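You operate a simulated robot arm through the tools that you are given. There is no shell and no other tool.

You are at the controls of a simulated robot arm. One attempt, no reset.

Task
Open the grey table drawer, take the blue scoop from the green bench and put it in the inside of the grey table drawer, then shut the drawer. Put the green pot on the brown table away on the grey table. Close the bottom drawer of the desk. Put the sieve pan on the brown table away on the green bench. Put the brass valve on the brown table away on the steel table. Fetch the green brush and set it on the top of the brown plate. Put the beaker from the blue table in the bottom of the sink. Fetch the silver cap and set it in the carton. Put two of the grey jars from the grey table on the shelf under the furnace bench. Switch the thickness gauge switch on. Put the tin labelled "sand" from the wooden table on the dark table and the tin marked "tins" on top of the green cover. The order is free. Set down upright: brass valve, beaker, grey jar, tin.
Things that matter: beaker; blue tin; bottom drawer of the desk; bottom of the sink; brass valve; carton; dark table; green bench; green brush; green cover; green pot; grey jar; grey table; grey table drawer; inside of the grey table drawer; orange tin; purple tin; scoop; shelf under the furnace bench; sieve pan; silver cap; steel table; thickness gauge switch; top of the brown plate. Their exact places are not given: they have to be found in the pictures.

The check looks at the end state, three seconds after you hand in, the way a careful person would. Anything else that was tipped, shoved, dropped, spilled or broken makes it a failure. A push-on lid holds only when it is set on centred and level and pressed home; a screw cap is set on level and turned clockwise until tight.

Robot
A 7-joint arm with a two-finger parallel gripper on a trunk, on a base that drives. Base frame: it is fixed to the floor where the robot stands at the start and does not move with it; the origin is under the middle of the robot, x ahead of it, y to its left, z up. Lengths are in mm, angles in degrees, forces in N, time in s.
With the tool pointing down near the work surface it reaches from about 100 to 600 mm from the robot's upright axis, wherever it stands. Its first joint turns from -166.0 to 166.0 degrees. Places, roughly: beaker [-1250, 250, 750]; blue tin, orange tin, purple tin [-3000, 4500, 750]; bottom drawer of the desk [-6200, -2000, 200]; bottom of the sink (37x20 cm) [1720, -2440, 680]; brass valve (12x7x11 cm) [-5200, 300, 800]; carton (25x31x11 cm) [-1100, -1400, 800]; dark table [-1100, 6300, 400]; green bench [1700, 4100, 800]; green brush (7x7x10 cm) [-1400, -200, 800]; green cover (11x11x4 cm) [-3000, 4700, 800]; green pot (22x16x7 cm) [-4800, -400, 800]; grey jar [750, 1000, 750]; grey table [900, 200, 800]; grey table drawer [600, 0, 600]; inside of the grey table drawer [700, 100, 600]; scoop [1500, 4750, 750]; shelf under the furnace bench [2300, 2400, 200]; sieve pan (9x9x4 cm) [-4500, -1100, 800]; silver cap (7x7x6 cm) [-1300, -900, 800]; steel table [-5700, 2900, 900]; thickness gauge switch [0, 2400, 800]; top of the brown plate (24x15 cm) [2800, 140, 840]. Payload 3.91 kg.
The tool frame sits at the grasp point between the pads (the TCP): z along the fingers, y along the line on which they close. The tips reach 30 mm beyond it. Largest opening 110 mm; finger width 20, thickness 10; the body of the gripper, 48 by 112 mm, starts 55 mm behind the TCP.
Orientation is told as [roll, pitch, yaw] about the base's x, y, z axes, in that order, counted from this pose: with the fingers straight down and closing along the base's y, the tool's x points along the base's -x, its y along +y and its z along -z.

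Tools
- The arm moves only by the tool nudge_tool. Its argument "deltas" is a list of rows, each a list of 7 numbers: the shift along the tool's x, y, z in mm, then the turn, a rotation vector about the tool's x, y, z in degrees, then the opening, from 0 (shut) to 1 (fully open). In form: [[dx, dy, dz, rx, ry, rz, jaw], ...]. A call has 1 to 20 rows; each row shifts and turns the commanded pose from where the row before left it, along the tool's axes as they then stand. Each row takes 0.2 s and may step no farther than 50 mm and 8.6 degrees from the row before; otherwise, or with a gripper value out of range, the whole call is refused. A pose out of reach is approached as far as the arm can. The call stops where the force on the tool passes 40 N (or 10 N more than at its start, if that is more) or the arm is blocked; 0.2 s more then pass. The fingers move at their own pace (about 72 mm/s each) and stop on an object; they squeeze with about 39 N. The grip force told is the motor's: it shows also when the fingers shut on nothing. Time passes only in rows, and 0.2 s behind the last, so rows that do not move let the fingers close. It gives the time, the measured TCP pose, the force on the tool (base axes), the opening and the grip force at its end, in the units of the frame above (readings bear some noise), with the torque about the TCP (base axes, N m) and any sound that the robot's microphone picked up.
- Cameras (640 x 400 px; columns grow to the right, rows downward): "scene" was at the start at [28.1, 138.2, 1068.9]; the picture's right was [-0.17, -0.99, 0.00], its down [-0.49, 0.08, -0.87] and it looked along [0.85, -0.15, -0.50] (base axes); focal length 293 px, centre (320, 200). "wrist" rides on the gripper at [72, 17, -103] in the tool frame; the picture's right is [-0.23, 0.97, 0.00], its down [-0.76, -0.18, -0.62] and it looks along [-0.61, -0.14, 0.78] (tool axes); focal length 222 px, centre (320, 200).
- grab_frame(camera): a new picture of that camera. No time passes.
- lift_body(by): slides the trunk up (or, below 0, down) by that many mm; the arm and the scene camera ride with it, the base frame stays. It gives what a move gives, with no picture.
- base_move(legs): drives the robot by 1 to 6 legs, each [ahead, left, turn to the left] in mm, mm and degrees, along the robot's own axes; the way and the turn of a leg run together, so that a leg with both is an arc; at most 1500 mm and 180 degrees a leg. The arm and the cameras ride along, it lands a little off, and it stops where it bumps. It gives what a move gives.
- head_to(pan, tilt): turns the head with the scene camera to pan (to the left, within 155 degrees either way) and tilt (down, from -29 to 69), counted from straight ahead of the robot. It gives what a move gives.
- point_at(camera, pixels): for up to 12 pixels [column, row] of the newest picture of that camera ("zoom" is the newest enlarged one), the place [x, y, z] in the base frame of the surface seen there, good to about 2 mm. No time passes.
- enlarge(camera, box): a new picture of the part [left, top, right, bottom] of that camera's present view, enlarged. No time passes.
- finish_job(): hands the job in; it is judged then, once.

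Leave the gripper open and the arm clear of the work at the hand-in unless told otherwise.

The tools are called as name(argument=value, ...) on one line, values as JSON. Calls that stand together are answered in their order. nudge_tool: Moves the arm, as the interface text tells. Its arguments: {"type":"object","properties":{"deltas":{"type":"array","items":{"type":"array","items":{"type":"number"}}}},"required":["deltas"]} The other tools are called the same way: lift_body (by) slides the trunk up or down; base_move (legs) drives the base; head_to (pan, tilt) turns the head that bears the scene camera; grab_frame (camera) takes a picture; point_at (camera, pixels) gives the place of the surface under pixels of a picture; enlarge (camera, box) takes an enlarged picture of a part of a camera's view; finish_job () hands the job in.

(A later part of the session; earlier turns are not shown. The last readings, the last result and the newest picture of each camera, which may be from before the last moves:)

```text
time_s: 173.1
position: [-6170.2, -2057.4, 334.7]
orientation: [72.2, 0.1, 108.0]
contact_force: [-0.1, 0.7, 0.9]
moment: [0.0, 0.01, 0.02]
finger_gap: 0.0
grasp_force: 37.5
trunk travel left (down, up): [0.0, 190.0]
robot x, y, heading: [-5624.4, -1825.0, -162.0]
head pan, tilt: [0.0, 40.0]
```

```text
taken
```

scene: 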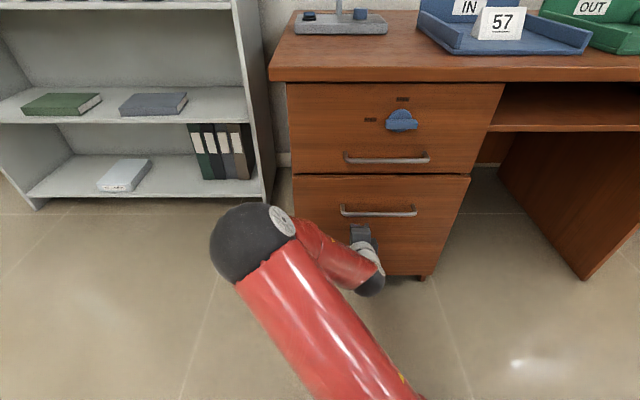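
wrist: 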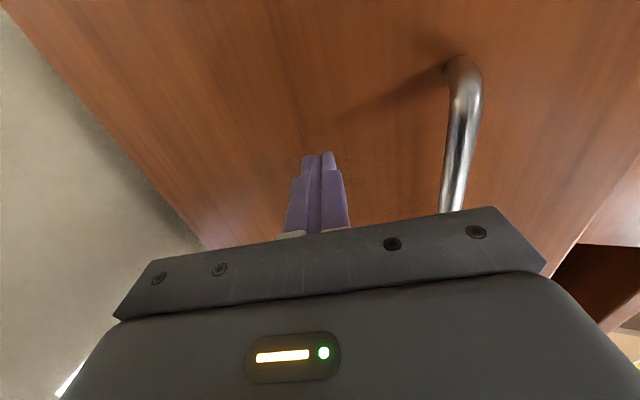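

Nearly shut (~20 mm left). I push the rest with small arm steps to feel the stop.

nudge_tool(deltas=[[0, 1.6, 4.8, 0, 0, 0, 0], [0, 1.6, 4.8, 0, 0, 0, 0], [0, 1.6, 4.8, 0, 0, 0, 0], [0, 1.6, 4.8, 0, 0, 0, 0], [0, 1.6, 4.8, 0, 0, 0, 0], [0, 1.6, 4.8, 0, 0, 0, 0]])

grab_frame(camera="scene")

point_at(camera="scene", pixels=[[320, 150], [320, 190], [440, 145], [440, 190], [310, 205]])

```text
time_s: 174.2
position: [-6186.1, -2061.8, 335.3]
orientation: [72.0, 0.1, 107.8]
contact_force: [14.3, 4.4, 10.7]
moment: [-0.12, 0.33, 0.02]
finger_gap: 0.0
grasp_force: 37.4
trunk travel left (down, up): [0.0, 190.0]
robot x, y, heading: [-5621.9, -1819.3, -161.9]
head pan, tilt: [0.0, 40.0]
stopped in row 5: the force on the tool passed its limit at 52 N (the readings are from after the stop); the commanded pose is now the measured one
```

```text
taken
```

scene: 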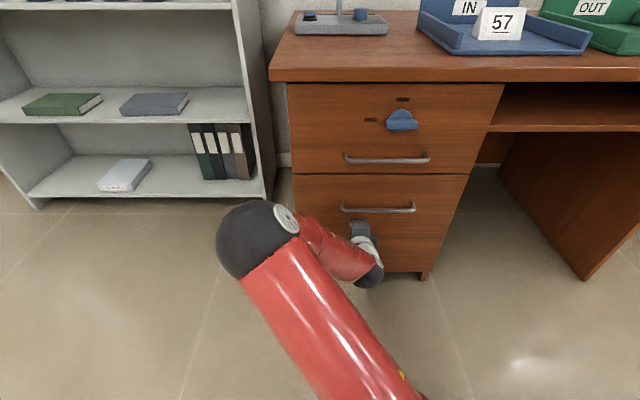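

```text
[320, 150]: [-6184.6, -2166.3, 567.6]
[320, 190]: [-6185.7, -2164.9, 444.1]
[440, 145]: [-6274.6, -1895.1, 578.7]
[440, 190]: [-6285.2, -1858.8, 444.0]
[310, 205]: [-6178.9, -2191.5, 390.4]
```

The bottom drawer is flush with the top one — closed. I back off, raise the trunk, and bring the tool back to pointing down.

base_move(legs=[[-350, 0, 0]])

lift_body(by=190)

nudge_tool(deltas=[[0, 38, -12, 0, 0, 0, 0], [0, 38, -12, 0, 0, 0, 0], [0, 38, -12, 4, 0, 0, 0], [0, 38, -12, 8, 0, 0, 0], [0, 30, -20, 8, 0, 0, 0], [0, 25, -20, 8, 0, 0, 0], [0, 25, -20, 8, 0, 0, 0], [0, 10, -30, 8, 0, 0, 0], [0, 0, -30, 8, 0, 0, 0.5], [0, 0, -30, 8, 0, 0, 0.5], [0, 0, -30, 8, 0, 0, 0.5], [0, 0, 0, 4, 0, 0, 0.5]])

grab_frame(camera="scene")

```text
time_s: 176.4
position: [-5855.5, -1956.7, 333.6]
orientation: [71.9, 0.0, 108.2]
contact_force: [-0.4, 0.9, -0.4]
moment: [0.01, 0.02, 0.0]
finger_gap: 0.4
grasp_force: 37.6
trunk travel left (down, up): [0.0, 190.0]
robot x, y, heading: [-5295.8, -1713.0, -161.9]
head pan, tilt: [0.0, 40.0]
```

```text
time_s: 178.5
position: [-5855.6, -1956.7, 523.1]
orientation: [71.9, -0.1, 108.1]
contact_force: [0.5, 0.2, 0.6]
moment: [-0.01, 0.01, 0.0]
finger_gap: 0.0
grasp_force: 37.6
trunk travel left (down, up): [-190.0, 0.0]
robot x, y, heading: [-5291.1, -1714.0, -161.7]
head pan, tilt: [0.0, 40.0]
```

```text
time_s: 181.1
position: [-5822.1, -1946.7, 897.2]
orientation: [-0.1, 0.0, 108.2]
contact_force: [0.7, -0.2, 0.6]
moment: [0.01, 0.01, 0.0]
finger_gap: 55.0
grasp_force: 0.0
trunk travel left (down, up): [-190.0, 0.0]
robot x, y, heading: [-5291.9, -1714.6, -162.0]
head pan, tilt: [0.0, 40.0]
```

```text
taken
```

scene: 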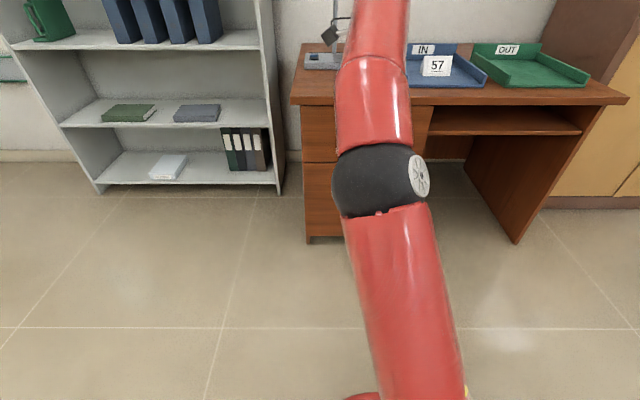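

Drawer job done. I retract the arm, turn right to face along the brown table's west side (heading 108°) and look at the way and the objects.

nudge_tool(deltas=[[0, -35, -14, 0, 0, 0, 0.5], [0, -35, -14, 0, 0, 0, 0.5], [0, -35, -14, 0, 0, 0, 0.5], [0, -35, -14, 0, 0, 0, 0.5], [0, -35, -14, 0, 0, 0, 0.5]])

base_move(legs=[[0, 0, -90]])

head_to(pan=10, tilt=20)

grab_frame(camera="scene")

head_to(pan=-45, tilt=25)

grab_frame(camera="scene")

```text
time_s: 182.3
position: [-5657.0, -1893.2, 967.9]
orientation: [-0.2, -0.1, 108.1]
contact_force: [0.3, 0.0, -0.3]
moment: [-0.02, -0.03, -0.03]
finger_gap: 55.0
grasp_force: 0.1
trunk travel left (down, up): [-190.0, 0.0]
robot x, y, heading: [-5290.3, -1715.8, -162.0]
head pan, tilt: [0.0, 40.0]
```

```text
time_s: 186.5
position: [-5470.1, -1349.1, 967.2]
orientation: [-0.1, 0.0, 18.3]
contact_force: [-0.3, -0.6, -0.4]
moment: [-0.01, -0.02, 0.0]
finger_gap: 54.9
grasp_force: 0.0
trunk travel left (down, up): [-190.0, 0.0]
robot x, y, heading: [-5289.2, -1713.0, 108.3]
head pan, tilt: [0.0, 40.0]
```

```text
time_s: 187.3
position: [-5470.3, -1349.3, 967.7]
orientation: [-0.1, 0.0, 18.3]
contact_force: [-0.2, -0.1, 0.4]
moment: [0.02, -0.02, 0.01]
finger_gap: 55.1
grasp_force: 0.1
trunk travel left (down, up): [-190.0, 0.0]
robot x, y, heading: [-5292.3, -1717.6, 108.4]
head pan, tilt: [10.0, 20.0]
```

```text
taken
```

scene: 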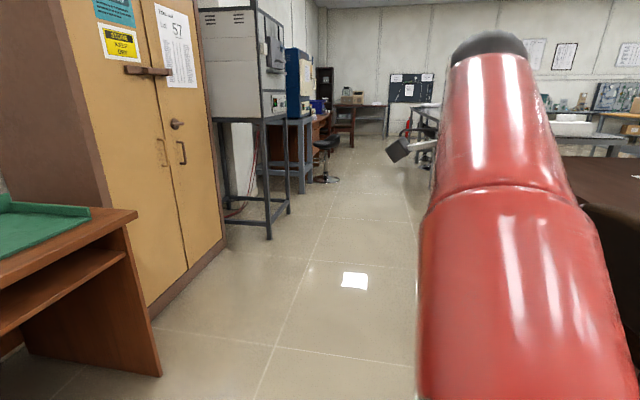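

```text
time_s: 188.6
position: [-5469.4, -1350.5, 968.6]
orientation: [-0.1, 0.0, 18.3]
contact_force: [0.7, 0.9, 0.0]
moment: [0.01, -0.02, -0.03]
finger_gap: 54.9
grasp_force: 0.1
trunk travel left (down, up): [-190.0, 0.0]
robot x, y, heading: [-5283.6, -1713.3, 108.7]
head pan, tilt: [-45.0, 25.0]
```

```text
taken
```

scene: 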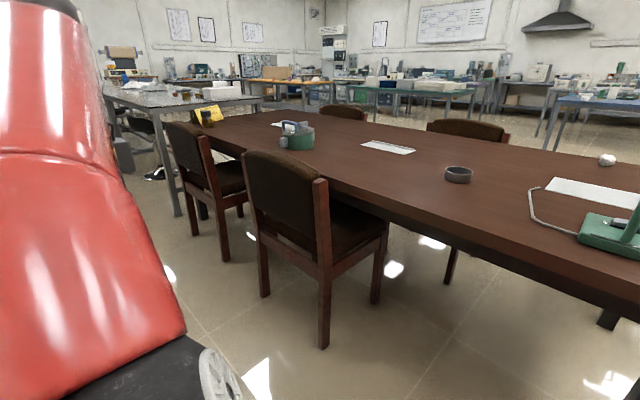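

I see two chairs on this side, the pot at (295,135), the sieve at (458,173) and the yellow sign/valve near (205,115). I measure chairs and objects.

point_at(camera="scene", pixels=[[322, 340], [262, 290], [322, 200], [245, 160], [193, 225], [222, 258], [168, 130], [210, 150], [205, 115], [180, 210], [295, 135], [458, 173]])

enlarge(camera="scene", box=[150, 80, 350, 205])

```text
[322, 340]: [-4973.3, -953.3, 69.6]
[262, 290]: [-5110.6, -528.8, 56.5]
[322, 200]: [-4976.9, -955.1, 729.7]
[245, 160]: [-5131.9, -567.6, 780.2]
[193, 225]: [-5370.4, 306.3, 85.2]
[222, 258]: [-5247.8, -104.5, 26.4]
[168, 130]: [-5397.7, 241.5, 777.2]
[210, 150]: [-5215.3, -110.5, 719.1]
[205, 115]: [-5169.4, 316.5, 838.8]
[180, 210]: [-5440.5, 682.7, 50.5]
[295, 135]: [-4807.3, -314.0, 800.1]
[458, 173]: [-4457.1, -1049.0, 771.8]
```

```text
3.20 times, centred on (250, 142) of scene
```

zoom: 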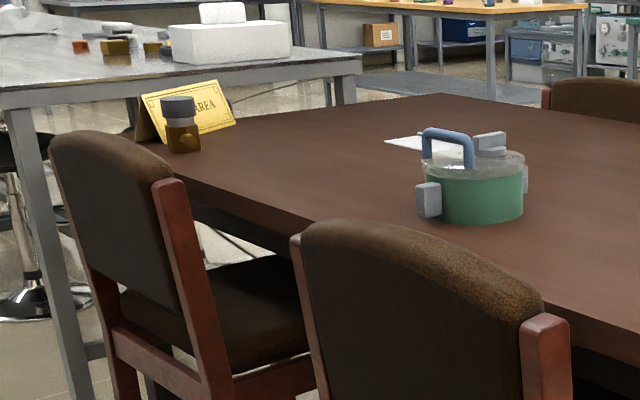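

The valve (brass body, grey knob) stands near the table's north-west corner. I drive 1 m along the west corridor and look again ahead for clearances.

base_move(legs=[[1000, 0, 0]])

head_to(pan=20, tilt=30)

grab_frame(camera="scene")

point_at(camera="scene", pixels=[[160, 250], [270, 150], [200, 200], [250, 100], [330, 150], [350, 200], [300, 120]])

head_to(pan=-45, tilt=30)

grab_frame(camera="scene")

```text
time_s: 193.7
position: [-5786.7, -409.1, 967.5]
orientation: [-0.1, -0.2, 18.7]
contact_force: [0.3, 0.1, -0.8]
moment: [-0.03, 0.0, 0.01]
finger_gap: 55.0
grasp_force: 0.1
trunk travel left (down, up): [-190.0, 0.0]
robot x, y, heading: [-5605.3, -777.1, 108.7]
head pan, tilt: [-45.0, 25.0]
```

```text
time_s: 195.1
position: [-5785.4, -411.3, 968.1]
orientation: [-0.1, 0.0, 18.7]
contact_force: [-0.1, -1.0, 0.3]
moment: [-0.01, -0.02, -0.02]
finger_gap: 55.1
grasp_force: 0.0
trunk travel left (down, up): [-190.0, 0.0]
robot x, y, heading: [-5603.8, -776.1, 108.3]
head pan, tilt: [20.0, 30.0]
```

```text
taken
```

scene: 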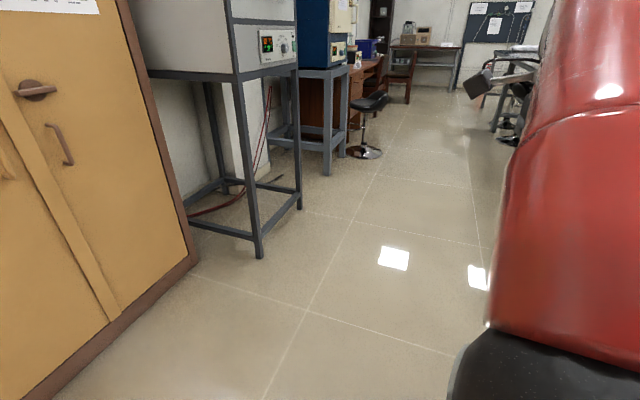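

```text
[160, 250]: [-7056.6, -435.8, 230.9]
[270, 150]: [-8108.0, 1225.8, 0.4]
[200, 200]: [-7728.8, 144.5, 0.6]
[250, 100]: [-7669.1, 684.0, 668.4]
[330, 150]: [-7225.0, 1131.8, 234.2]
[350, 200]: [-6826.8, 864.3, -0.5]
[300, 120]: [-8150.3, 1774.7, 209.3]
```

```text
time_s: 196.4
position: [-5786.7, -410.1, 967.6]
orientation: [0.0, 0.0, 18.7]
contact_force: [0.5, 0.0, 0.8]
moment: [0.0, -0.02, 0.02]
finger_gap: 54.6
grasp_force: 0.0
trunk travel left (down, up): [-190.0, 0.0]
robot x, y, heading: [-5609.4, -774.1, 108.8]
head pan, tilt: [-45.0, 30.0]
```

```text
taken
```

scene: 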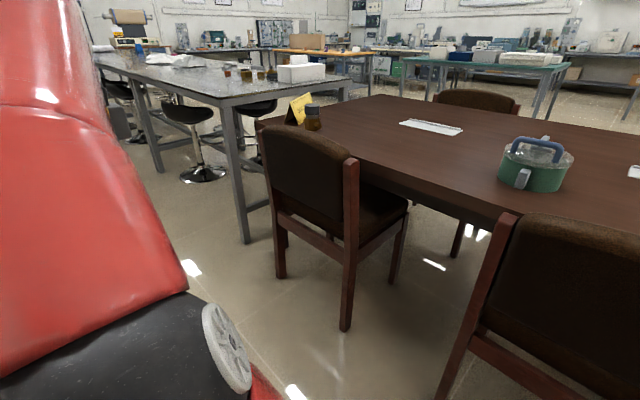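

I measure the steel-looking lab table just beyond, its stools, and the valve.

point_at(camera="scene", pixels=[[215, 85], [230, 104], [345, 80], [160, 70], [245, 240], [190, 172], [260, 105], [313, 118], [313, 108], [300, 108], [258, 120], [330, 95]])

enlarge(camera="scene", box=[100, 20, 360, 180])

```text
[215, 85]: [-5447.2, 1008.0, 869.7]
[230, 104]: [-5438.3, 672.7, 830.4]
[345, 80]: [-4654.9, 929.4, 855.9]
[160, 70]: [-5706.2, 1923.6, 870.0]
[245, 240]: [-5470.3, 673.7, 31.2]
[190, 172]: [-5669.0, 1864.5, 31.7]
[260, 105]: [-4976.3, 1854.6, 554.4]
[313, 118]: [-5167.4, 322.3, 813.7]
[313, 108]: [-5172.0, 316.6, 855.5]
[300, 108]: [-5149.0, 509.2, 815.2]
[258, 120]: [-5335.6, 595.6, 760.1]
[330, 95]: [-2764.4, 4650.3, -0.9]
```

```text
2.46 times, centred on (230, 100) of scene
```

zoom: 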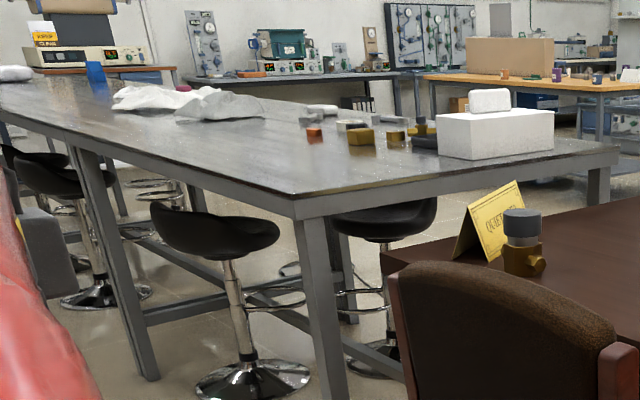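

The steel table's top is z≈870, its near-west corner at (-5447,672); the valve is at (-5165,330), standing 760–870. I drive up beside the NW corner of the brown table, facing it.

base_move(legs=[[1164, 0, 0], [0, 0, -90], [300, 0, 0]])

head_to(pan=-15, tilt=45)

grab_frame(camera="scene")

grab_frame(camera="wrist")

```text
time_s: 207.7
position: [-5332.8, 600.4, 968.2]
orientation: [-0.1, 0.1, -70.4]
contact_force: [-0.1, -0.2, 1.0]
moment: [0.02, 0.0, -0.04]
finger_gap: 54.8
grasp_force: 0.0
trunk travel left (down, up): [-190.0, 0.0]
robot x, y, heading: [-5696.0, 415.2, 19.5]
head pan, tilt: [-45.0, 30.0]
```

```text
time_s: 208.7
position: [-5331.4, 600.4, 967.0]
orientation: [-0.2, 0.0, -70.4]
contact_force: [-0.1, -0.4, -0.1]
moment: [0.02, -0.02, 0.0]
finger_gap: 55.0
grasp_force: 0.0
trunk travel left (down, up): [-190.0, 0.0]
robot x, y, heading: [-5692.4, 415.0, 19.6]
head pan, tilt: [-15.0, 45.0]
```

```text
taken
```

scene: 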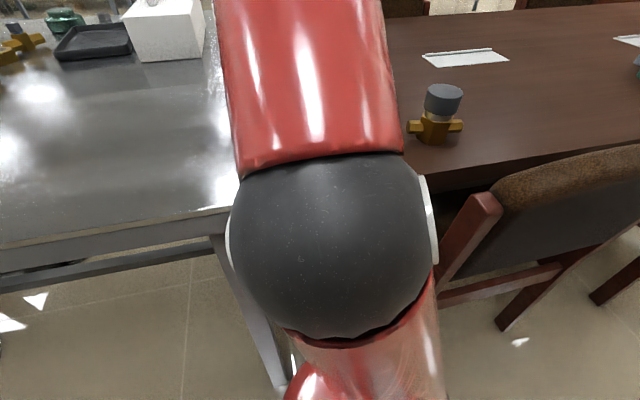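

```text
taken
```

wrist: 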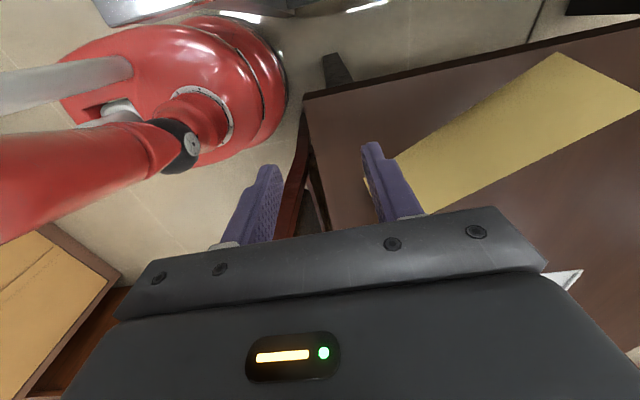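

The valve is at (440,115): side ports at (410,128) and (462,125), grey knob on top (443,97). I measure it.

enlarge(camera="scene", box=[396, 70, 476, 160])

point_at(camera="scene", pixels=[[443, 90], [428, 98], [460, 98], [443, 108], [443, 115], [411, 128], [460, 125], [436, 130], [436, 142], [425, 145], [450, 138], [470, 140]])

```text
4.44 times, centred on (436, 115) of scene
```

zoom: 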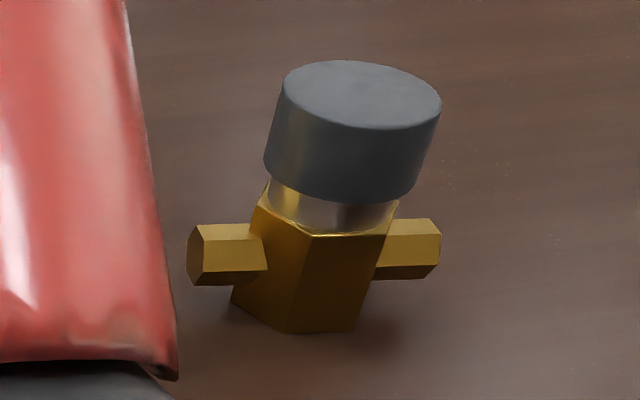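

```text
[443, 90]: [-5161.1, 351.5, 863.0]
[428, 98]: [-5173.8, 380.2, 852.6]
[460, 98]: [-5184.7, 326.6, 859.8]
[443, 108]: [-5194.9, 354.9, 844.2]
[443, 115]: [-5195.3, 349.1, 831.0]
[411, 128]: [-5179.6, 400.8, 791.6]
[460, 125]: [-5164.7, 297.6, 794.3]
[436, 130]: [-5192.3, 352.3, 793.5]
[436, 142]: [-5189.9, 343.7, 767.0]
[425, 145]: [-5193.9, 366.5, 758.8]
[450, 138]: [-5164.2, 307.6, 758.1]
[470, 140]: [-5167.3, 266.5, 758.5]
```

Knob centre ≈ (-5164,350), ⌀~56, z 822–864; the ports are lower (≤803). I'll grip the knob from above. Moving over it at current height first.

nudge_tool(deltas=[[-36.5, 9.2, 0, 0, 0, 0, 0.85], [-36.5, 9.2, 0, 0, 0, 0, 0.85], [-36.5, 9.2, 0, 0, 0, 0, 0.85], [-36.5, 9.2, 0, 0, 0, 0, 0.85], [-36.5, 9.2, 0, 0, 0, 0, 0.85], [-36.5, 9.2, 0, 0, 0, 0, 0.85], [-36.5, 9.2, 0, 0, 0, 0, 0.85], [-36.5, 9.2, 0, 0, 0, 0, 0.85]])

grab_frame(camera="wrist")

grab_frame(camera="scene")

```text
time_s: 210.5
position: [-5200.9, 367.0, 930.3]
orientation: [0.2, -0.2, -70.4]
contact_force: [-0.1, 0.7, 0.5]
moment: [-0.03, 0.0, -0.02]
finger_gap: 93.3
grasp_force: 0.0
out of reach, approached as far as the arm can: row 6, 7, 8
trunk travel left (down, up): [-190.0, 0.0]
robot x, y, heading: [-5692.6, 414.2, 19.4]
head pan, tilt: [-15.0, 45.0]
```

```text
taken
```

wrist: 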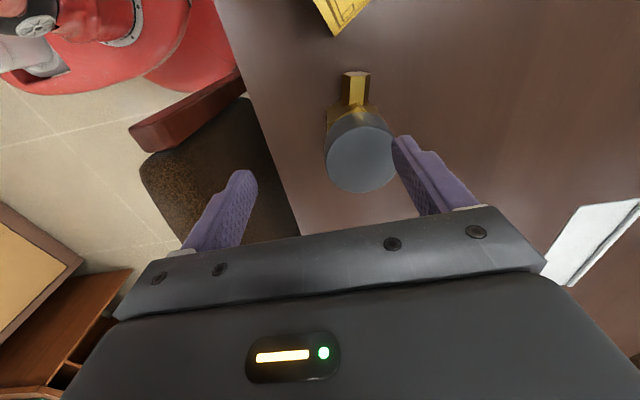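

```text
taken
```

scene: 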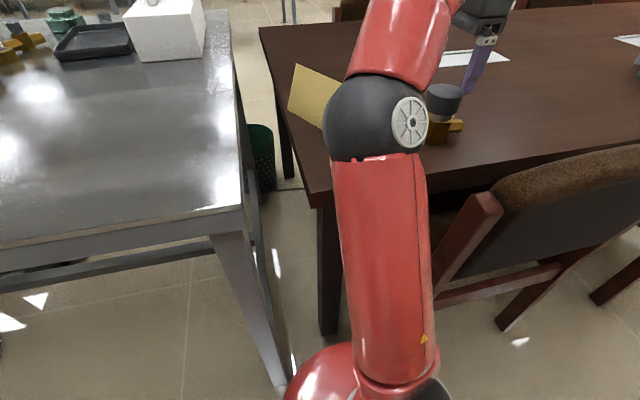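

The arm's envelope pulled it to z=930, just above the knob level; I measure the knob from the wrist camera.

point_at(camera="wrist", pixels=[[360, 158], [330, 155], [388, 150], [358, 130], [362, 186], [355, 85]])

```text
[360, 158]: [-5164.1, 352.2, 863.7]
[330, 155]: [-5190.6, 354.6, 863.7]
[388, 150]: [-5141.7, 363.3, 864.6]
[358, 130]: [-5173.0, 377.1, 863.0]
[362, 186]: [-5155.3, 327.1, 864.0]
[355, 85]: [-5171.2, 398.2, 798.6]
```

Knob centre (-5164,352), top z 864. I lower 35 mm (the commanded pose should already be above the knob) and check.

nudge_tool(deltas=[[0, 0, 20, 0, 0, 0, 0.85], [0, 0, 15, 0, 0, 0, 0.85]])

```text
time_s: 211.1
position: [-5201.5, 364.8, 895.0]
orientation: [-0.1, 0.0, -70.5]
contact_force: [0.3, 0.0, -0.9]
moment: [-0.03, -0.01, -0.01]
finger_gap: 93.6
grasp_force: 0.0
trunk travel left (down, up): [-190.0, 0.0]
robot x, y, heading: [-5692.9, 415.3, 19.6]
head pan, tilt: [-15.0, 45.0]
```

I raise slightly and use the base to shift 31 mm forward / 25 mm right so the hand is centred over the knob.

nudge_tool(deltas=[[0, 0, -25, 0, 0, 0, 0.85]])

base_move(legs=[[31, -25, 0]])

grab_frame(camera="wrist")

point_at(camera="wrist", pixels=[[320, 130], [295, 125], [345, 130]])

```text
time_s: 211.5
position: [-5200.6, 366.5, 920.4]
orientation: [-0.1, 0.1, -70.6]
contact_force: [-0.1, -0.2, 0.1]
moment: [-0.01, -0.01, 0.0]
finger_gap: 93.5
grasp_force: 0.1
trunk travel left (down, up): [-190.0, 0.0]
robot x, y, heading: [-5694.6, 413.9, 19.5]
head pan, tilt: [-15.0, 45.0]
```

```text
time_s: 212.4
position: [-5163.6, 352.7, 920.2]
orientation: [-0.1, 0.0, -70.5]
contact_force: [-0.2, -0.6, 0.3]
moment: [0.01, 0.04, 0.0]
finger_gap: 93.5
grasp_force: 0.0
trunk travel left (down, up): [-190.0, 0.0]
robot x, y, heading: [-5656.3, 401.6, 19.3]
head pan, tilt: [-15.0, 45.0]
```

```text
taken
```

wrist: 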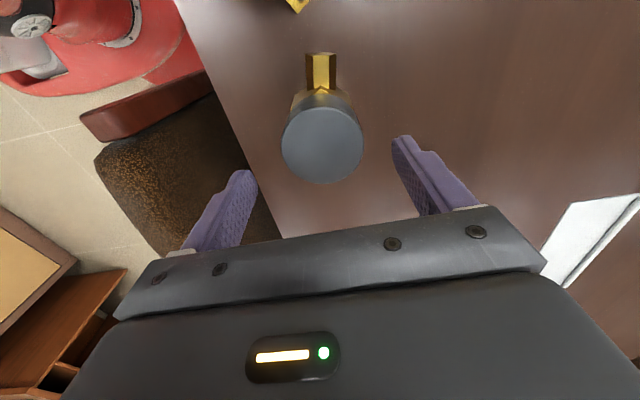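

```text
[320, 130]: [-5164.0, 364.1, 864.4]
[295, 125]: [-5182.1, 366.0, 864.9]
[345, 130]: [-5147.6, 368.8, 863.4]
```

Centred. I descend 78 mm to z≈842, close, let the grip settle, then lift slowly.

nudge_tool(deltas=[[0, 0, 30, 0, 0, 0, 0.85], [0, 0, 28, 0, 0, 0, 0.85], [0, 0, 20, 0, 0, 0, 0.85], [0, 0, 0, 0, 0, 0, 0], [0, 0, 0, 0, 0, 0, 0], [0, 0, 0, 0, 0, 0, 0], [0, 0, 0, 0, 0, 0, 0], [0, 0, 0, 0, 0, 0, 0]])

nudge_tool(deltas=[[0, 0, -4, 0, 0, 0, 0], [0, 0, -6, 0, 0, 0, 0], [0, 0, -8, 0, 0, 0, 0], [0, 0, -10, 0, 0, 0, 0]])

grab_frame(camera="wrist")

```text
time_s: 214.2
position: [-5164.8, 352.5, 842.4]
orientation: [-0.2, 0.0, -70.6]
contact_force: [1.9, -0.6, -0.1]
moment: [-0.12, -0.18, 0.0]
finger_gap: 60.4
grasp_force: 39.3
trunk travel left (down, up): [-190.0, 0.0]
robot x, y, heading: [-5655.1, 401.3, 19.3]
head pan, tilt: [-15.0, 45.0]
```

```text
time_s: 215.2
position: [-5162.3, 352.8, 870.2]
orientation: [0.0, 0.0, -70.5]
contact_force: [-0.6, 0.3, -5.1]
moment: [0.0, 0.0, 0.0]
finger_gap: 60.5
grasp_force: 39.2
trunk travel left (down, up): [-190.0, 0.0]
robot x, y, heading: [-5658.5, 402.4, 19.5]
head pan, tilt: [-15.0, 45.0]
```

```text
taken
```

wrist: 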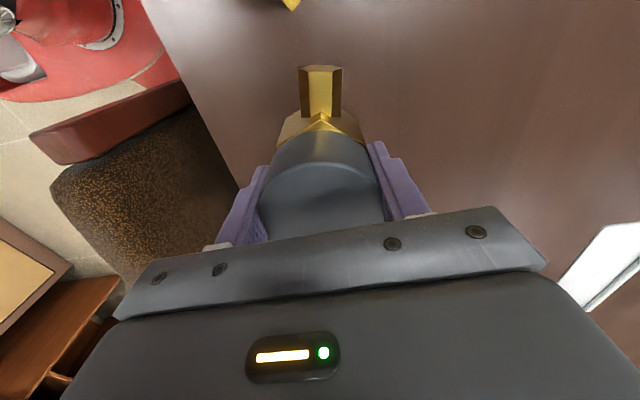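

The valve is held (60 mm, ~5 N). Before moving it I measure the chair back's and the sign's height to choose a collision-free carry path.

grab_frame(camera="scene")

point_at(camera="scene", pixels=[[490, 195], [520, 180], [580, 160], [300, 70], [320, 80], [345, 78], [293, 105]])

```text
taken
```

scene: 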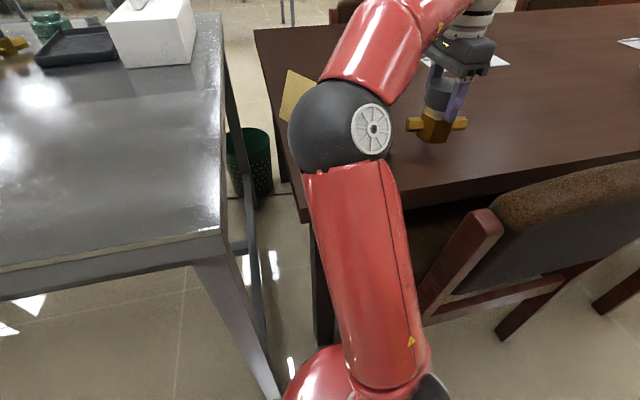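

```text
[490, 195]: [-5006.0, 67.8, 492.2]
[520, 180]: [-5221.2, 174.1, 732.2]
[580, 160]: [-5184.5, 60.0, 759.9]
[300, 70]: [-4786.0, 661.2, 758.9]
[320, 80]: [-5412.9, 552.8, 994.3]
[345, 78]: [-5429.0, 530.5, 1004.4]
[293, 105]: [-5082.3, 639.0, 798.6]
```

I lift further, then retract radially toward the robot while rising (away from the chair post and the sign).

nudge_tool(deltas=[[0, 0, -15, 0, 0, 0, 0], [0, 0, -15, 0, 0, 0, 0], [0, 0, -15, 0, 0, 0, 0], [8.5, -18, -12, 0, 0, 0, 0], [8.5, -18, -12, 0, 0, 0, 0], [8.5, -18, -12, 0, 0, 0, 0], [8.5, -18, -12, 0, 0, 0, 0], [8.5, -18, -12, 0, 0, 0, 0], [8.5, -18, -12, 0, 0, 0, 0], [8.5, -18, -12, 0, 0, 0, 0], [8.5, -18, -8, 0, 0, 0, 0], [8.5, -18, -8, 0, 0, 0, 0]])

grab_frame(camera="scene")

```text
time_s: 217.8
position: [-5325.5, 345.7, 988.5]
orientation: [0.1, -0.2, -76.0]
contact_force: [2.7, 4.7, -5.1]
moment: [-0.29, 0.13, 0.05]
finger_gap: 60.4
grasp_force: 39.0
out of reach, approached as far as the arm can: row 10, 11, 12
trunk travel left (down, up): [-190.0, 0.0]
robot x, y, heading: [-5659.0, 398.3, 19.5]
head pan, tilt: [-15.0, 45.0]
```

```text
taken
```

scene: 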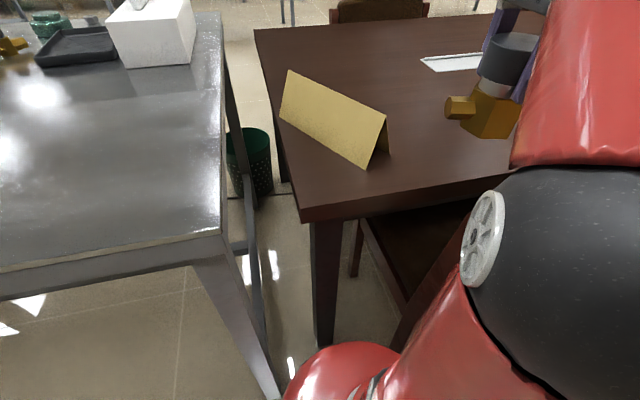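

Valve bottom is at ~905, above the steel table's 870. I drive sideways left 740 mm alongside the steel table.

base_move(legs=[[0, 740, 0]])

head_to(pan=0, tilt=45)

grab_frame(camera="scene")

grab_frame(camera="wrist")

```text
time_s: 221.8
position: [-5567.3, 1067.1, 988.0]
orientation: [0.1, -0.3, -70.4]
contact_force: [0.1, -1.2, -6.0]
moment: [0.02, 0.04, 0.02]
finger_gap: 60.0
grasp_force: 38.7
trunk travel left (down, up): [-190.0, 0.0]
robot x, y, heading: [-5902.2, 1094.1, 19.9]
head pan, tilt: [-15.0, 45.0]
```

```text
time_s: 222.5
position: [-5566.5, 1067.0, 987.9]
orientation: [0.1, -0.2, -70.3]
contact_force: [-0.4, -0.4, -5.6]
moment: [-0.03, 0.04, -0.01]
finger_gap: 60.2
grasp_force: 38.9
trunk travel left (down, up): [-190.0, 0.0]
robot x, y, heading: [-5901.1, 1096.2, 19.6]
head pan, tilt: [0.0, 45.0]
```

```text
taken
```

scene: 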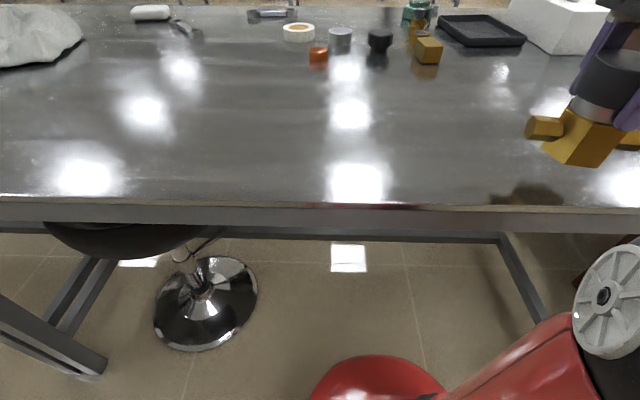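

```text
taken
```

wrist: 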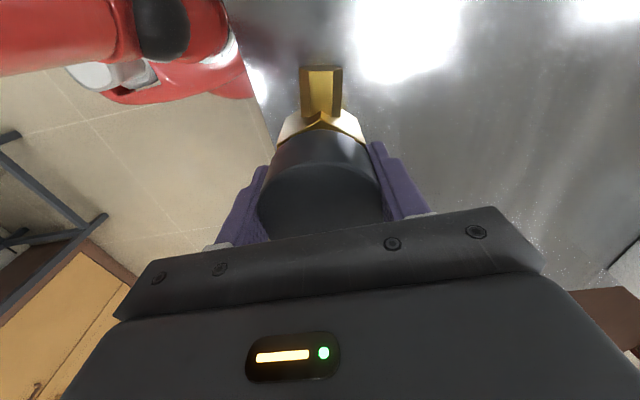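

Over the steel table now. I extend the arm forward ~140 mm (staying within reach height), then lower the valve onto the free area near the edge.

nudge_tool(deltas=[[10, 20, 1, 0, 0, 0, 0], [10, 20, 1, 0, 0, 0, 0], [10, 20, 1, 0, 0, 0, 0], [10, 20, 2, 0, 0, 0, 0], [10, 20, 2, 0, 0, 0, 0], [10, 20, 3, 0, 0, 0, 0], [0, 20, 3, 0, 0, 0, 0]])

grab_frame(camera="scene")

```text
time_s: 224.1
position: [-5456.1, 1171.4, 975.7]
orientation: [0.2, -0.1, -70.3]
contact_force: [-0.4, -0.4, -4.8]
moment: [0.03, 0.02, 0.02]
finger_gap: 60.0
grasp_force: 38.9
trunk travel left (down, up): [-190.0, 0.0]
robot x, y, heading: [-5903.3, 1095.1, 19.6]
head pan, tilt: [0.0, 45.0]
```

```text
taken
```

scene: 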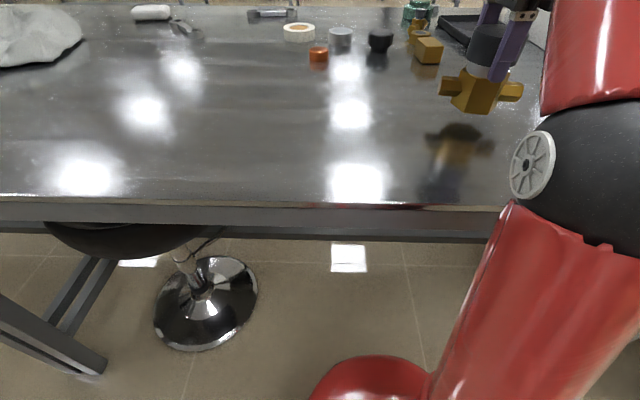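

The valve hangs over clear table. I measure the table surface and the valve's bottom height.

point_at(camera="scene", pixels=[[440, 180], [400, 170], [480, 190], [470, 110], [485, 112], [465, 100]])

```text
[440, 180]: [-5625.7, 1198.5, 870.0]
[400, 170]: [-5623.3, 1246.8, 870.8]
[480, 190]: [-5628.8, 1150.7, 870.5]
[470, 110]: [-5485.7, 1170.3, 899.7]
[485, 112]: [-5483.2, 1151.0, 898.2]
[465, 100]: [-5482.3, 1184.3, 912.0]
```

Table at 870; valve bottom at ~893. I lower 20 mm and then in small steps until it rests.

nudge_tool(deltas=[[0, 0, 8, 0, 0, 0, 0], [0, 0, 7, 0, 0, 0, 0], [0, 0, 4, 0, 0, 0, 0], [0, 0, 1.5, 0, 0, 0, 0], [0, 0, 0, 0, 0, 0, 0]])

nudge_tool(deltas=[[0, 0, 1.5, 0, 0, 0, 0], [0, 0, 0, 0, 0, 0, 0]])

```text
time_s: 225.3
position: [-5455.3, 1170.3, 955.4]
orientation: [0.2, -0.2, -70.3]
contact_force: [0.2, -0.3, -6.0]
moment: [0.01, 0.02, -0.04]
finger_gap: 60.4
grasp_force: 38.5
trunk travel left (down, up): [-190.0, 0.0]
robot x, y, heading: [-5903.1, 1095.5, 19.7]
head pan, tilt: [0.0, 45.0]
```

```text
time_s: 225.9
position: [-5456.4, 1169.9, 953.5]
orientation: [0.2, -0.1, -70.3]
contact_force: [0.3, 0.5, -5.8]
moment: [0.05, 0.03, 0.01]
finger_gap: 60.1
grasp_force: 39.4
trunk travel left (down, up): [-190.0, 0.0]
robot x, y, heading: [-5903.5, 1095.4, 19.7]
head pan, tilt: [0.0, 45.0]
```

Still hanging (−5.8 N). I step down 1 mm at a time until the load goes away.

nudge_tool(deltas=[[0, 0, 1, 0, 0, 0, 0], [0, 0, 1, 0, 0, 0, 0]])

nudge_tool(deltas=[[0, 0, 1, 0, 0, 0, 0], [0, 0, 1, 0, 0, 0, 0]])

```text
time_s: 226.5
position: [-5456.7, 1170.9, 952.5]
orientation: [0.3, -0.1, -70.3]
contact_force: [2.2, 0.0, 2.9]
moment: [0.07, 0.03, -0.02]
finger_gap: 59.9
grasp_force: 38.6
trunk travel left (down, up): [-190.0, 0.0]
robot x, y, heading: [-5902.7, 1096.1, 19.6]
head pan, tilt: [0.0, 45.0]
```

```text
time_s: 227.1
position: [-5456.6, 1168.8, 951.1]
orientation: [0.4, -0.3, -70.4]
contact_force: [5.5, -3.3, 23.1]
moment: [-0.12, 0.42, 0.18]
finger_gap: 59.7
grasp_force: 38.8
trunk travel left (down, up): [-190.0, 0.0]
robot x, y, heading: [-5901.9, 1094.9, 19.7]
head pan, tilt: [0.0, 45.0]
```

It's resting on the table. I relieve 2 mm, open, and lift straight up.

nudge_tool(deltas=[[0, 0, -2, 0, 0, 0, 0], [0, 0, 0, 0, 0, 0, 0.72], [0, 0, 0, 0, 0, 0, 0.72], [0, 0, 0, 0, 0, 0, 0.72], [0, 0, -10, 0, 0, 0, 0.72], [0, -20, -10, 0, 0, 0, 0.72]])

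grab_frame(camera="scene")

grab_frame(camera="wrist")

```text
time_s: 228.5
position: [-5475.2, 1163.6, 971.1]
orientation: [0.1, -0.3, -70.4]
contact_force: [0.7, 1.4, -0.4]
moment: [0.01, 0.02, -0.02]
finger_gap: 79.4
grasp_force: 0.0
trunk travel left (down, up): [-190.0, 0.0]
robot x, y, heading: [-5903.3, 1095.7, 19.5]
head pan, tilt: [0.0, 45.0]
```

```text
taken
```

scene: 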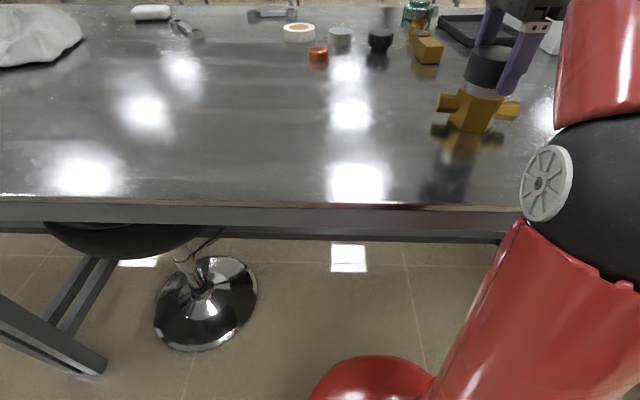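

```text
taken
```

wrist: 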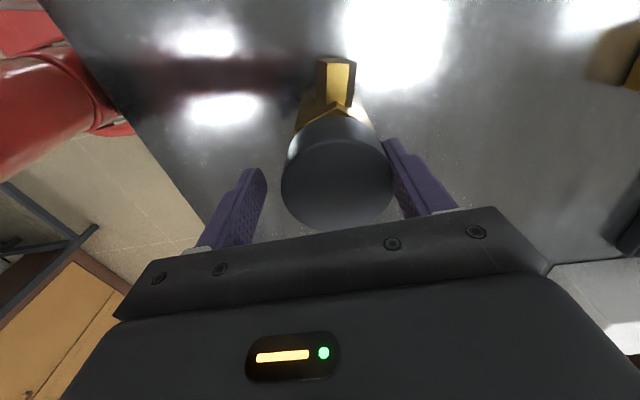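

I retreated a touch early: the far finger is against the knob. I re-centre by moving 10 mm forward, then go straight up.

nudge_tool(deltas=[[0, 10, 0, 0, 0, 0, 0.8]])

grab_frame(camera="wrist")

```text
time_s: 228.9
position: [-5465.7, 1167.1, 971.8]
orientation: [0.1, -0.2, -70.3]
contact_force: [-0.5, -0.7, -0.4]
moment: [-0.01, -0.02, -0.03]
finger_gap: 88.1
grasp_force: 0.0
trunk travel left (down, up): [-190.0, 0.0]
robot x, y, heading: [-5899.8, 1092.4, 19.8]
head pan, tilt: [0.0, 45.0]
```

```text
taken
```

wrist: 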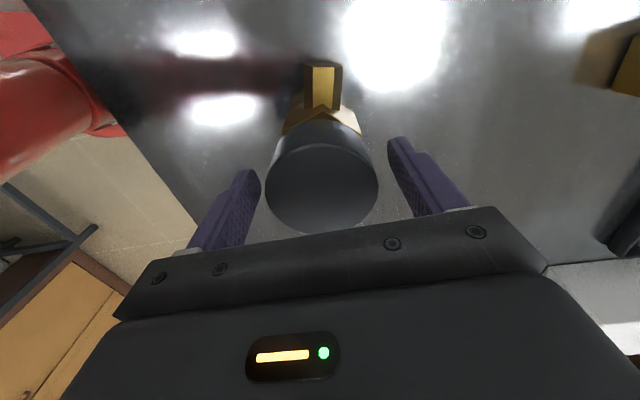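

Now centred with ~14 mm margins fore and aft. Since I can't rise higher here, I slide out sideways (tool +x), then back away.

nudge_tool(deltas=[[0, 0, -12, 0, 0, 0, 0.9], [20, 0, 0, 0, 0, 0, 0.9], [20, 0, 0, 0, 0, 0, 0.9], [20, 0, 0, 0, 0, 0, 0.9], [20, 0, 0, 0, 0, 0, 0.9], [0, -30, -5, 0, 0, 0, 0.9], [0, -30, 0, 0, 0, 0, 0.9]])

grab_frame(camera="scene")

```text
time_s: 230.5
position: [-5550.4, 1222.7, 983.7]
orientation: [0.1, -0.1, -70.5]
contact_force: [0.8, 0.6, 0.5]
moment: [-0.03, -0.02, -0.02]
finger_gap: 98.7
grasp_force: 0.0
out of reach, approached as far as the arm can: row 1
trunk travel left (down, up): [-190.0, 0.0]
robot x, y, heading: [-5904.7, 1097.1, 19.8]
head pan, tilt: [0.0, 45.0]
```

```text
taken
```

scene: 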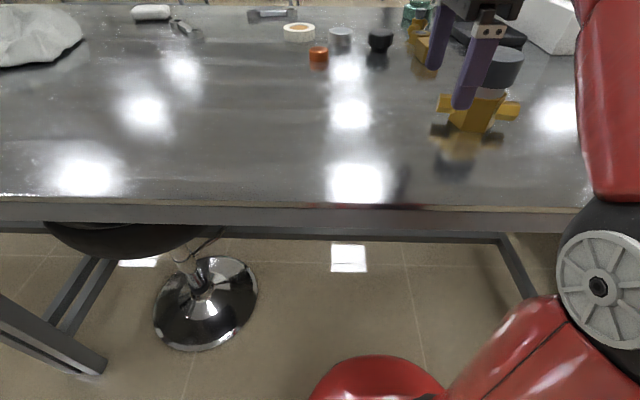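

The valve stands upright on the steel table. I back away and check my own base footprint by looking straight down, to plan standing between furniture.

base_move(legs=[[-200, 0, 0]])

head_to(pan=60, tilt=69)

grab_frame(camera="scene")

head_to(pan=70, tilt=20)

grab_frame(camera="scene")

```text
time_s: 232.1
position: [-5736.8, 1155.3, 985.0]
orientation: [0.2, -0.2, -70.3]
contact_force: [-0.2, 0.1, 0.4]
moment: [0.02, -0.02, 0.0]
finger_gap: 99.0
grasp_force: 0.0
trunk travel left (down, up): [-190.0, 0.0]
robot x, y, heading: [-6088.6, 1029.6, 19.7]
head pan, tilt: [0.0, 45.0]
```

```text
time_s: 233.4
position: [-5736.8, 1155.7, 985.2]
orientation: [0.2, -0.2, -70.4]
contact_force: [0.2, -0.4, 0.8]
moment: [-0.04, 0.01, -0.01]
finger_gap: 99.1
grasp_force: 0.0
trunk travel left (down, up): [-190.0, 0.0]
robot x, y, heading: [-6090.2, 1027.8, 19.4]
head pan, tilt: [60.0, 68.8]
```

```text
taken
```

scene: 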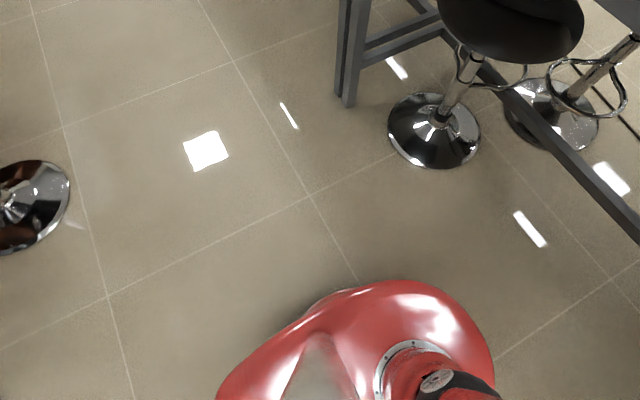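

```text
time_s: 234.6
position: [-5737.2, 1154.4, 983.7]
orientation: [0.1, -0.3, -70.4]
contact_force: [-0.2, 0.6, -0.1]
moment: [-0.02, 0.0, 0.0]
finger_gap: 98.9
grasp_force: 0.0
trunk travel left (down, up): [-190.0, 0.0]
robot x, y, heading: [-6091.1, 1027.8, 19.9]
head pan, tilt: [70.0, 20.0]
```

```text
taken
```

scene: 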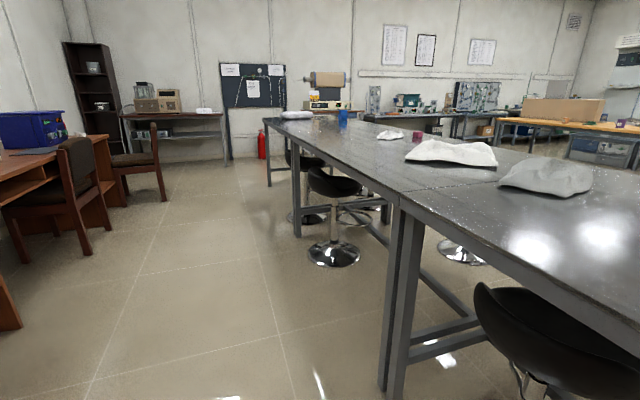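

The far route looks open, but first I want to know my own base size. I look down again and measure the nearest visible floor points around the body.

head_to(pan=60, tilt=69)

grab_frame(camera="scene")

point_at(camera="scene", pixels=[[210, 395], [250, 345], [330, 285], [420, 275], [490, 330], [520, 390], [350, 310], [320, 380], [440, 330]])

head_to(pan=140, tilt=69)

grab_frame(camera="scene")

```text
time_s: 235.8
position: [-5736.0, 1155.7, 984.1]
orientation: [0.3, -0.2, -70.4]
contact_force: [0.2, 0.2, -0.3]
moment: [0.0, -0.01, 0.02]
finger_gap: 98.9
grasp_force: 0.1
trunk travel left (down, up): [-190.0, 0.0]
robot x, y, heading: [-6087.7, 1025.1, 19.6]
head pan, tilt: [60.0, 68.8]
```

```text
taken
```

scene: 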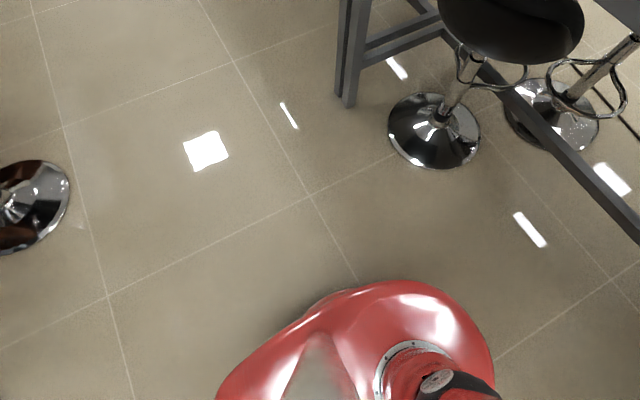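

```text
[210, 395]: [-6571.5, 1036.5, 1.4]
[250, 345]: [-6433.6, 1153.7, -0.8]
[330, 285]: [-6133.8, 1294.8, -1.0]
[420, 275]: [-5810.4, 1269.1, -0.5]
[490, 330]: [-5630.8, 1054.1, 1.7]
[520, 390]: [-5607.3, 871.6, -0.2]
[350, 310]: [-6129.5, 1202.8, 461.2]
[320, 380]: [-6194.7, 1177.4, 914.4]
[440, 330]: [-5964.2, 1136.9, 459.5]
```

```text
time_s: 237.3
position: [-5737.3, 1155.7, 984.1]
orientation: [0.3, -0.2, -70.5]
contact_force: [0.1, 0.1, 0.4]
moment: [0.02, 0.02, 0.01]
finger_gap: 98.9
grasp_force: 0.0
trunk travel left (down, up): [-190.0, 0.0]
robot x, y, heading: [-6095.7, 1024.2, 19.4]
head pan, tilt: [140.0, 68.8]
```

```text
taken
```

scene: 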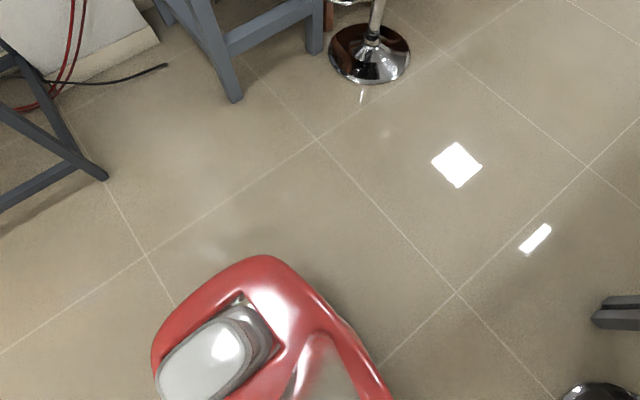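

My base is compact (radius ≲ 260). There's a ~450 mm gap between the two chairs, so I can stand behind it and reach the pot. I drive sideways along the corridor to the gap.

base_move(legs=[[0, -800, -1.6], [0, -756, 0]])

head_to(pan=0, tilt=35)

grab_frame(camera="scene")

```text
time_s: 245.2
position: [-5243.5, -317.8, 983.6]
orientation: [0.2, -0.2, -71.5]
contact_force: [-0.2, -0.5, 0.2]
moment: [0.02, -0.01, 0.01]
finger_gap: 98.9
grasp_force: 0.1
trunk travel left (down, up): [-190.0, 0.0]
robot x, y, heading: [-5598.2, -437.8, 18.4]
head pan, tilt: [140.0, 68.8]
```

```text
time_s: 247.4
position: [-5244.1, -317.8, 985.3]
orientation: [0.2, -0.2, -71.7]
contact_force: [-0.2, -0.2, 0.2]
moment: [-0.01, 0.0, 0.03]
finger_gap: 99.2
grasp_force: 0.1
trunk travel left (down, up): [-190.0, 0.0]
robot x, y, heading: [-5598.7, -438.7, 18.2]
head pan, tilt: [0.0, 35.0]
```

```text
taken
```

scene: 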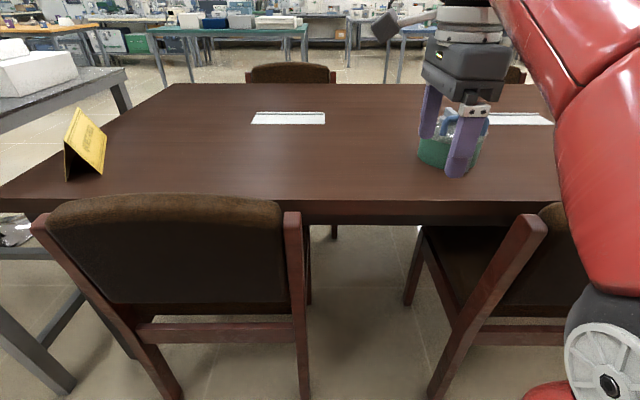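

Between the chairs now. The gripper hides the pot. I measure the chair posts to know the gap.

point_at(camera="scene", pixels=[[292, 215], [300, 300], [300, 380], [540, 222], [500, 290], [440, 390], [240, 200], [430, 150], [470, 190], [330, 200]])

grab_frame(camera="wrist")

```text
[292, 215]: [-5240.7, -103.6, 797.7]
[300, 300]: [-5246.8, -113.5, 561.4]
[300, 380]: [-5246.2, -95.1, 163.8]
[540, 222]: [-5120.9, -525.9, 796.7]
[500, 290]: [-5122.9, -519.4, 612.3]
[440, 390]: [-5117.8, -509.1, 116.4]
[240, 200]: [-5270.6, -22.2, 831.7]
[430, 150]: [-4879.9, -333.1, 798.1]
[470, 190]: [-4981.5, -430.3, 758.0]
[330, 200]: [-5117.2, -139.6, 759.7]
```

```text
taken
```

wrist: 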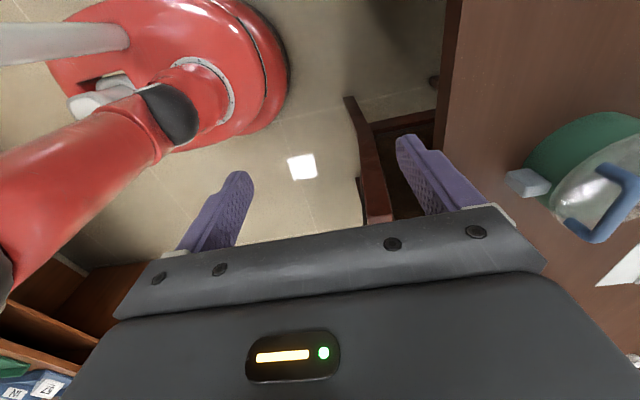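

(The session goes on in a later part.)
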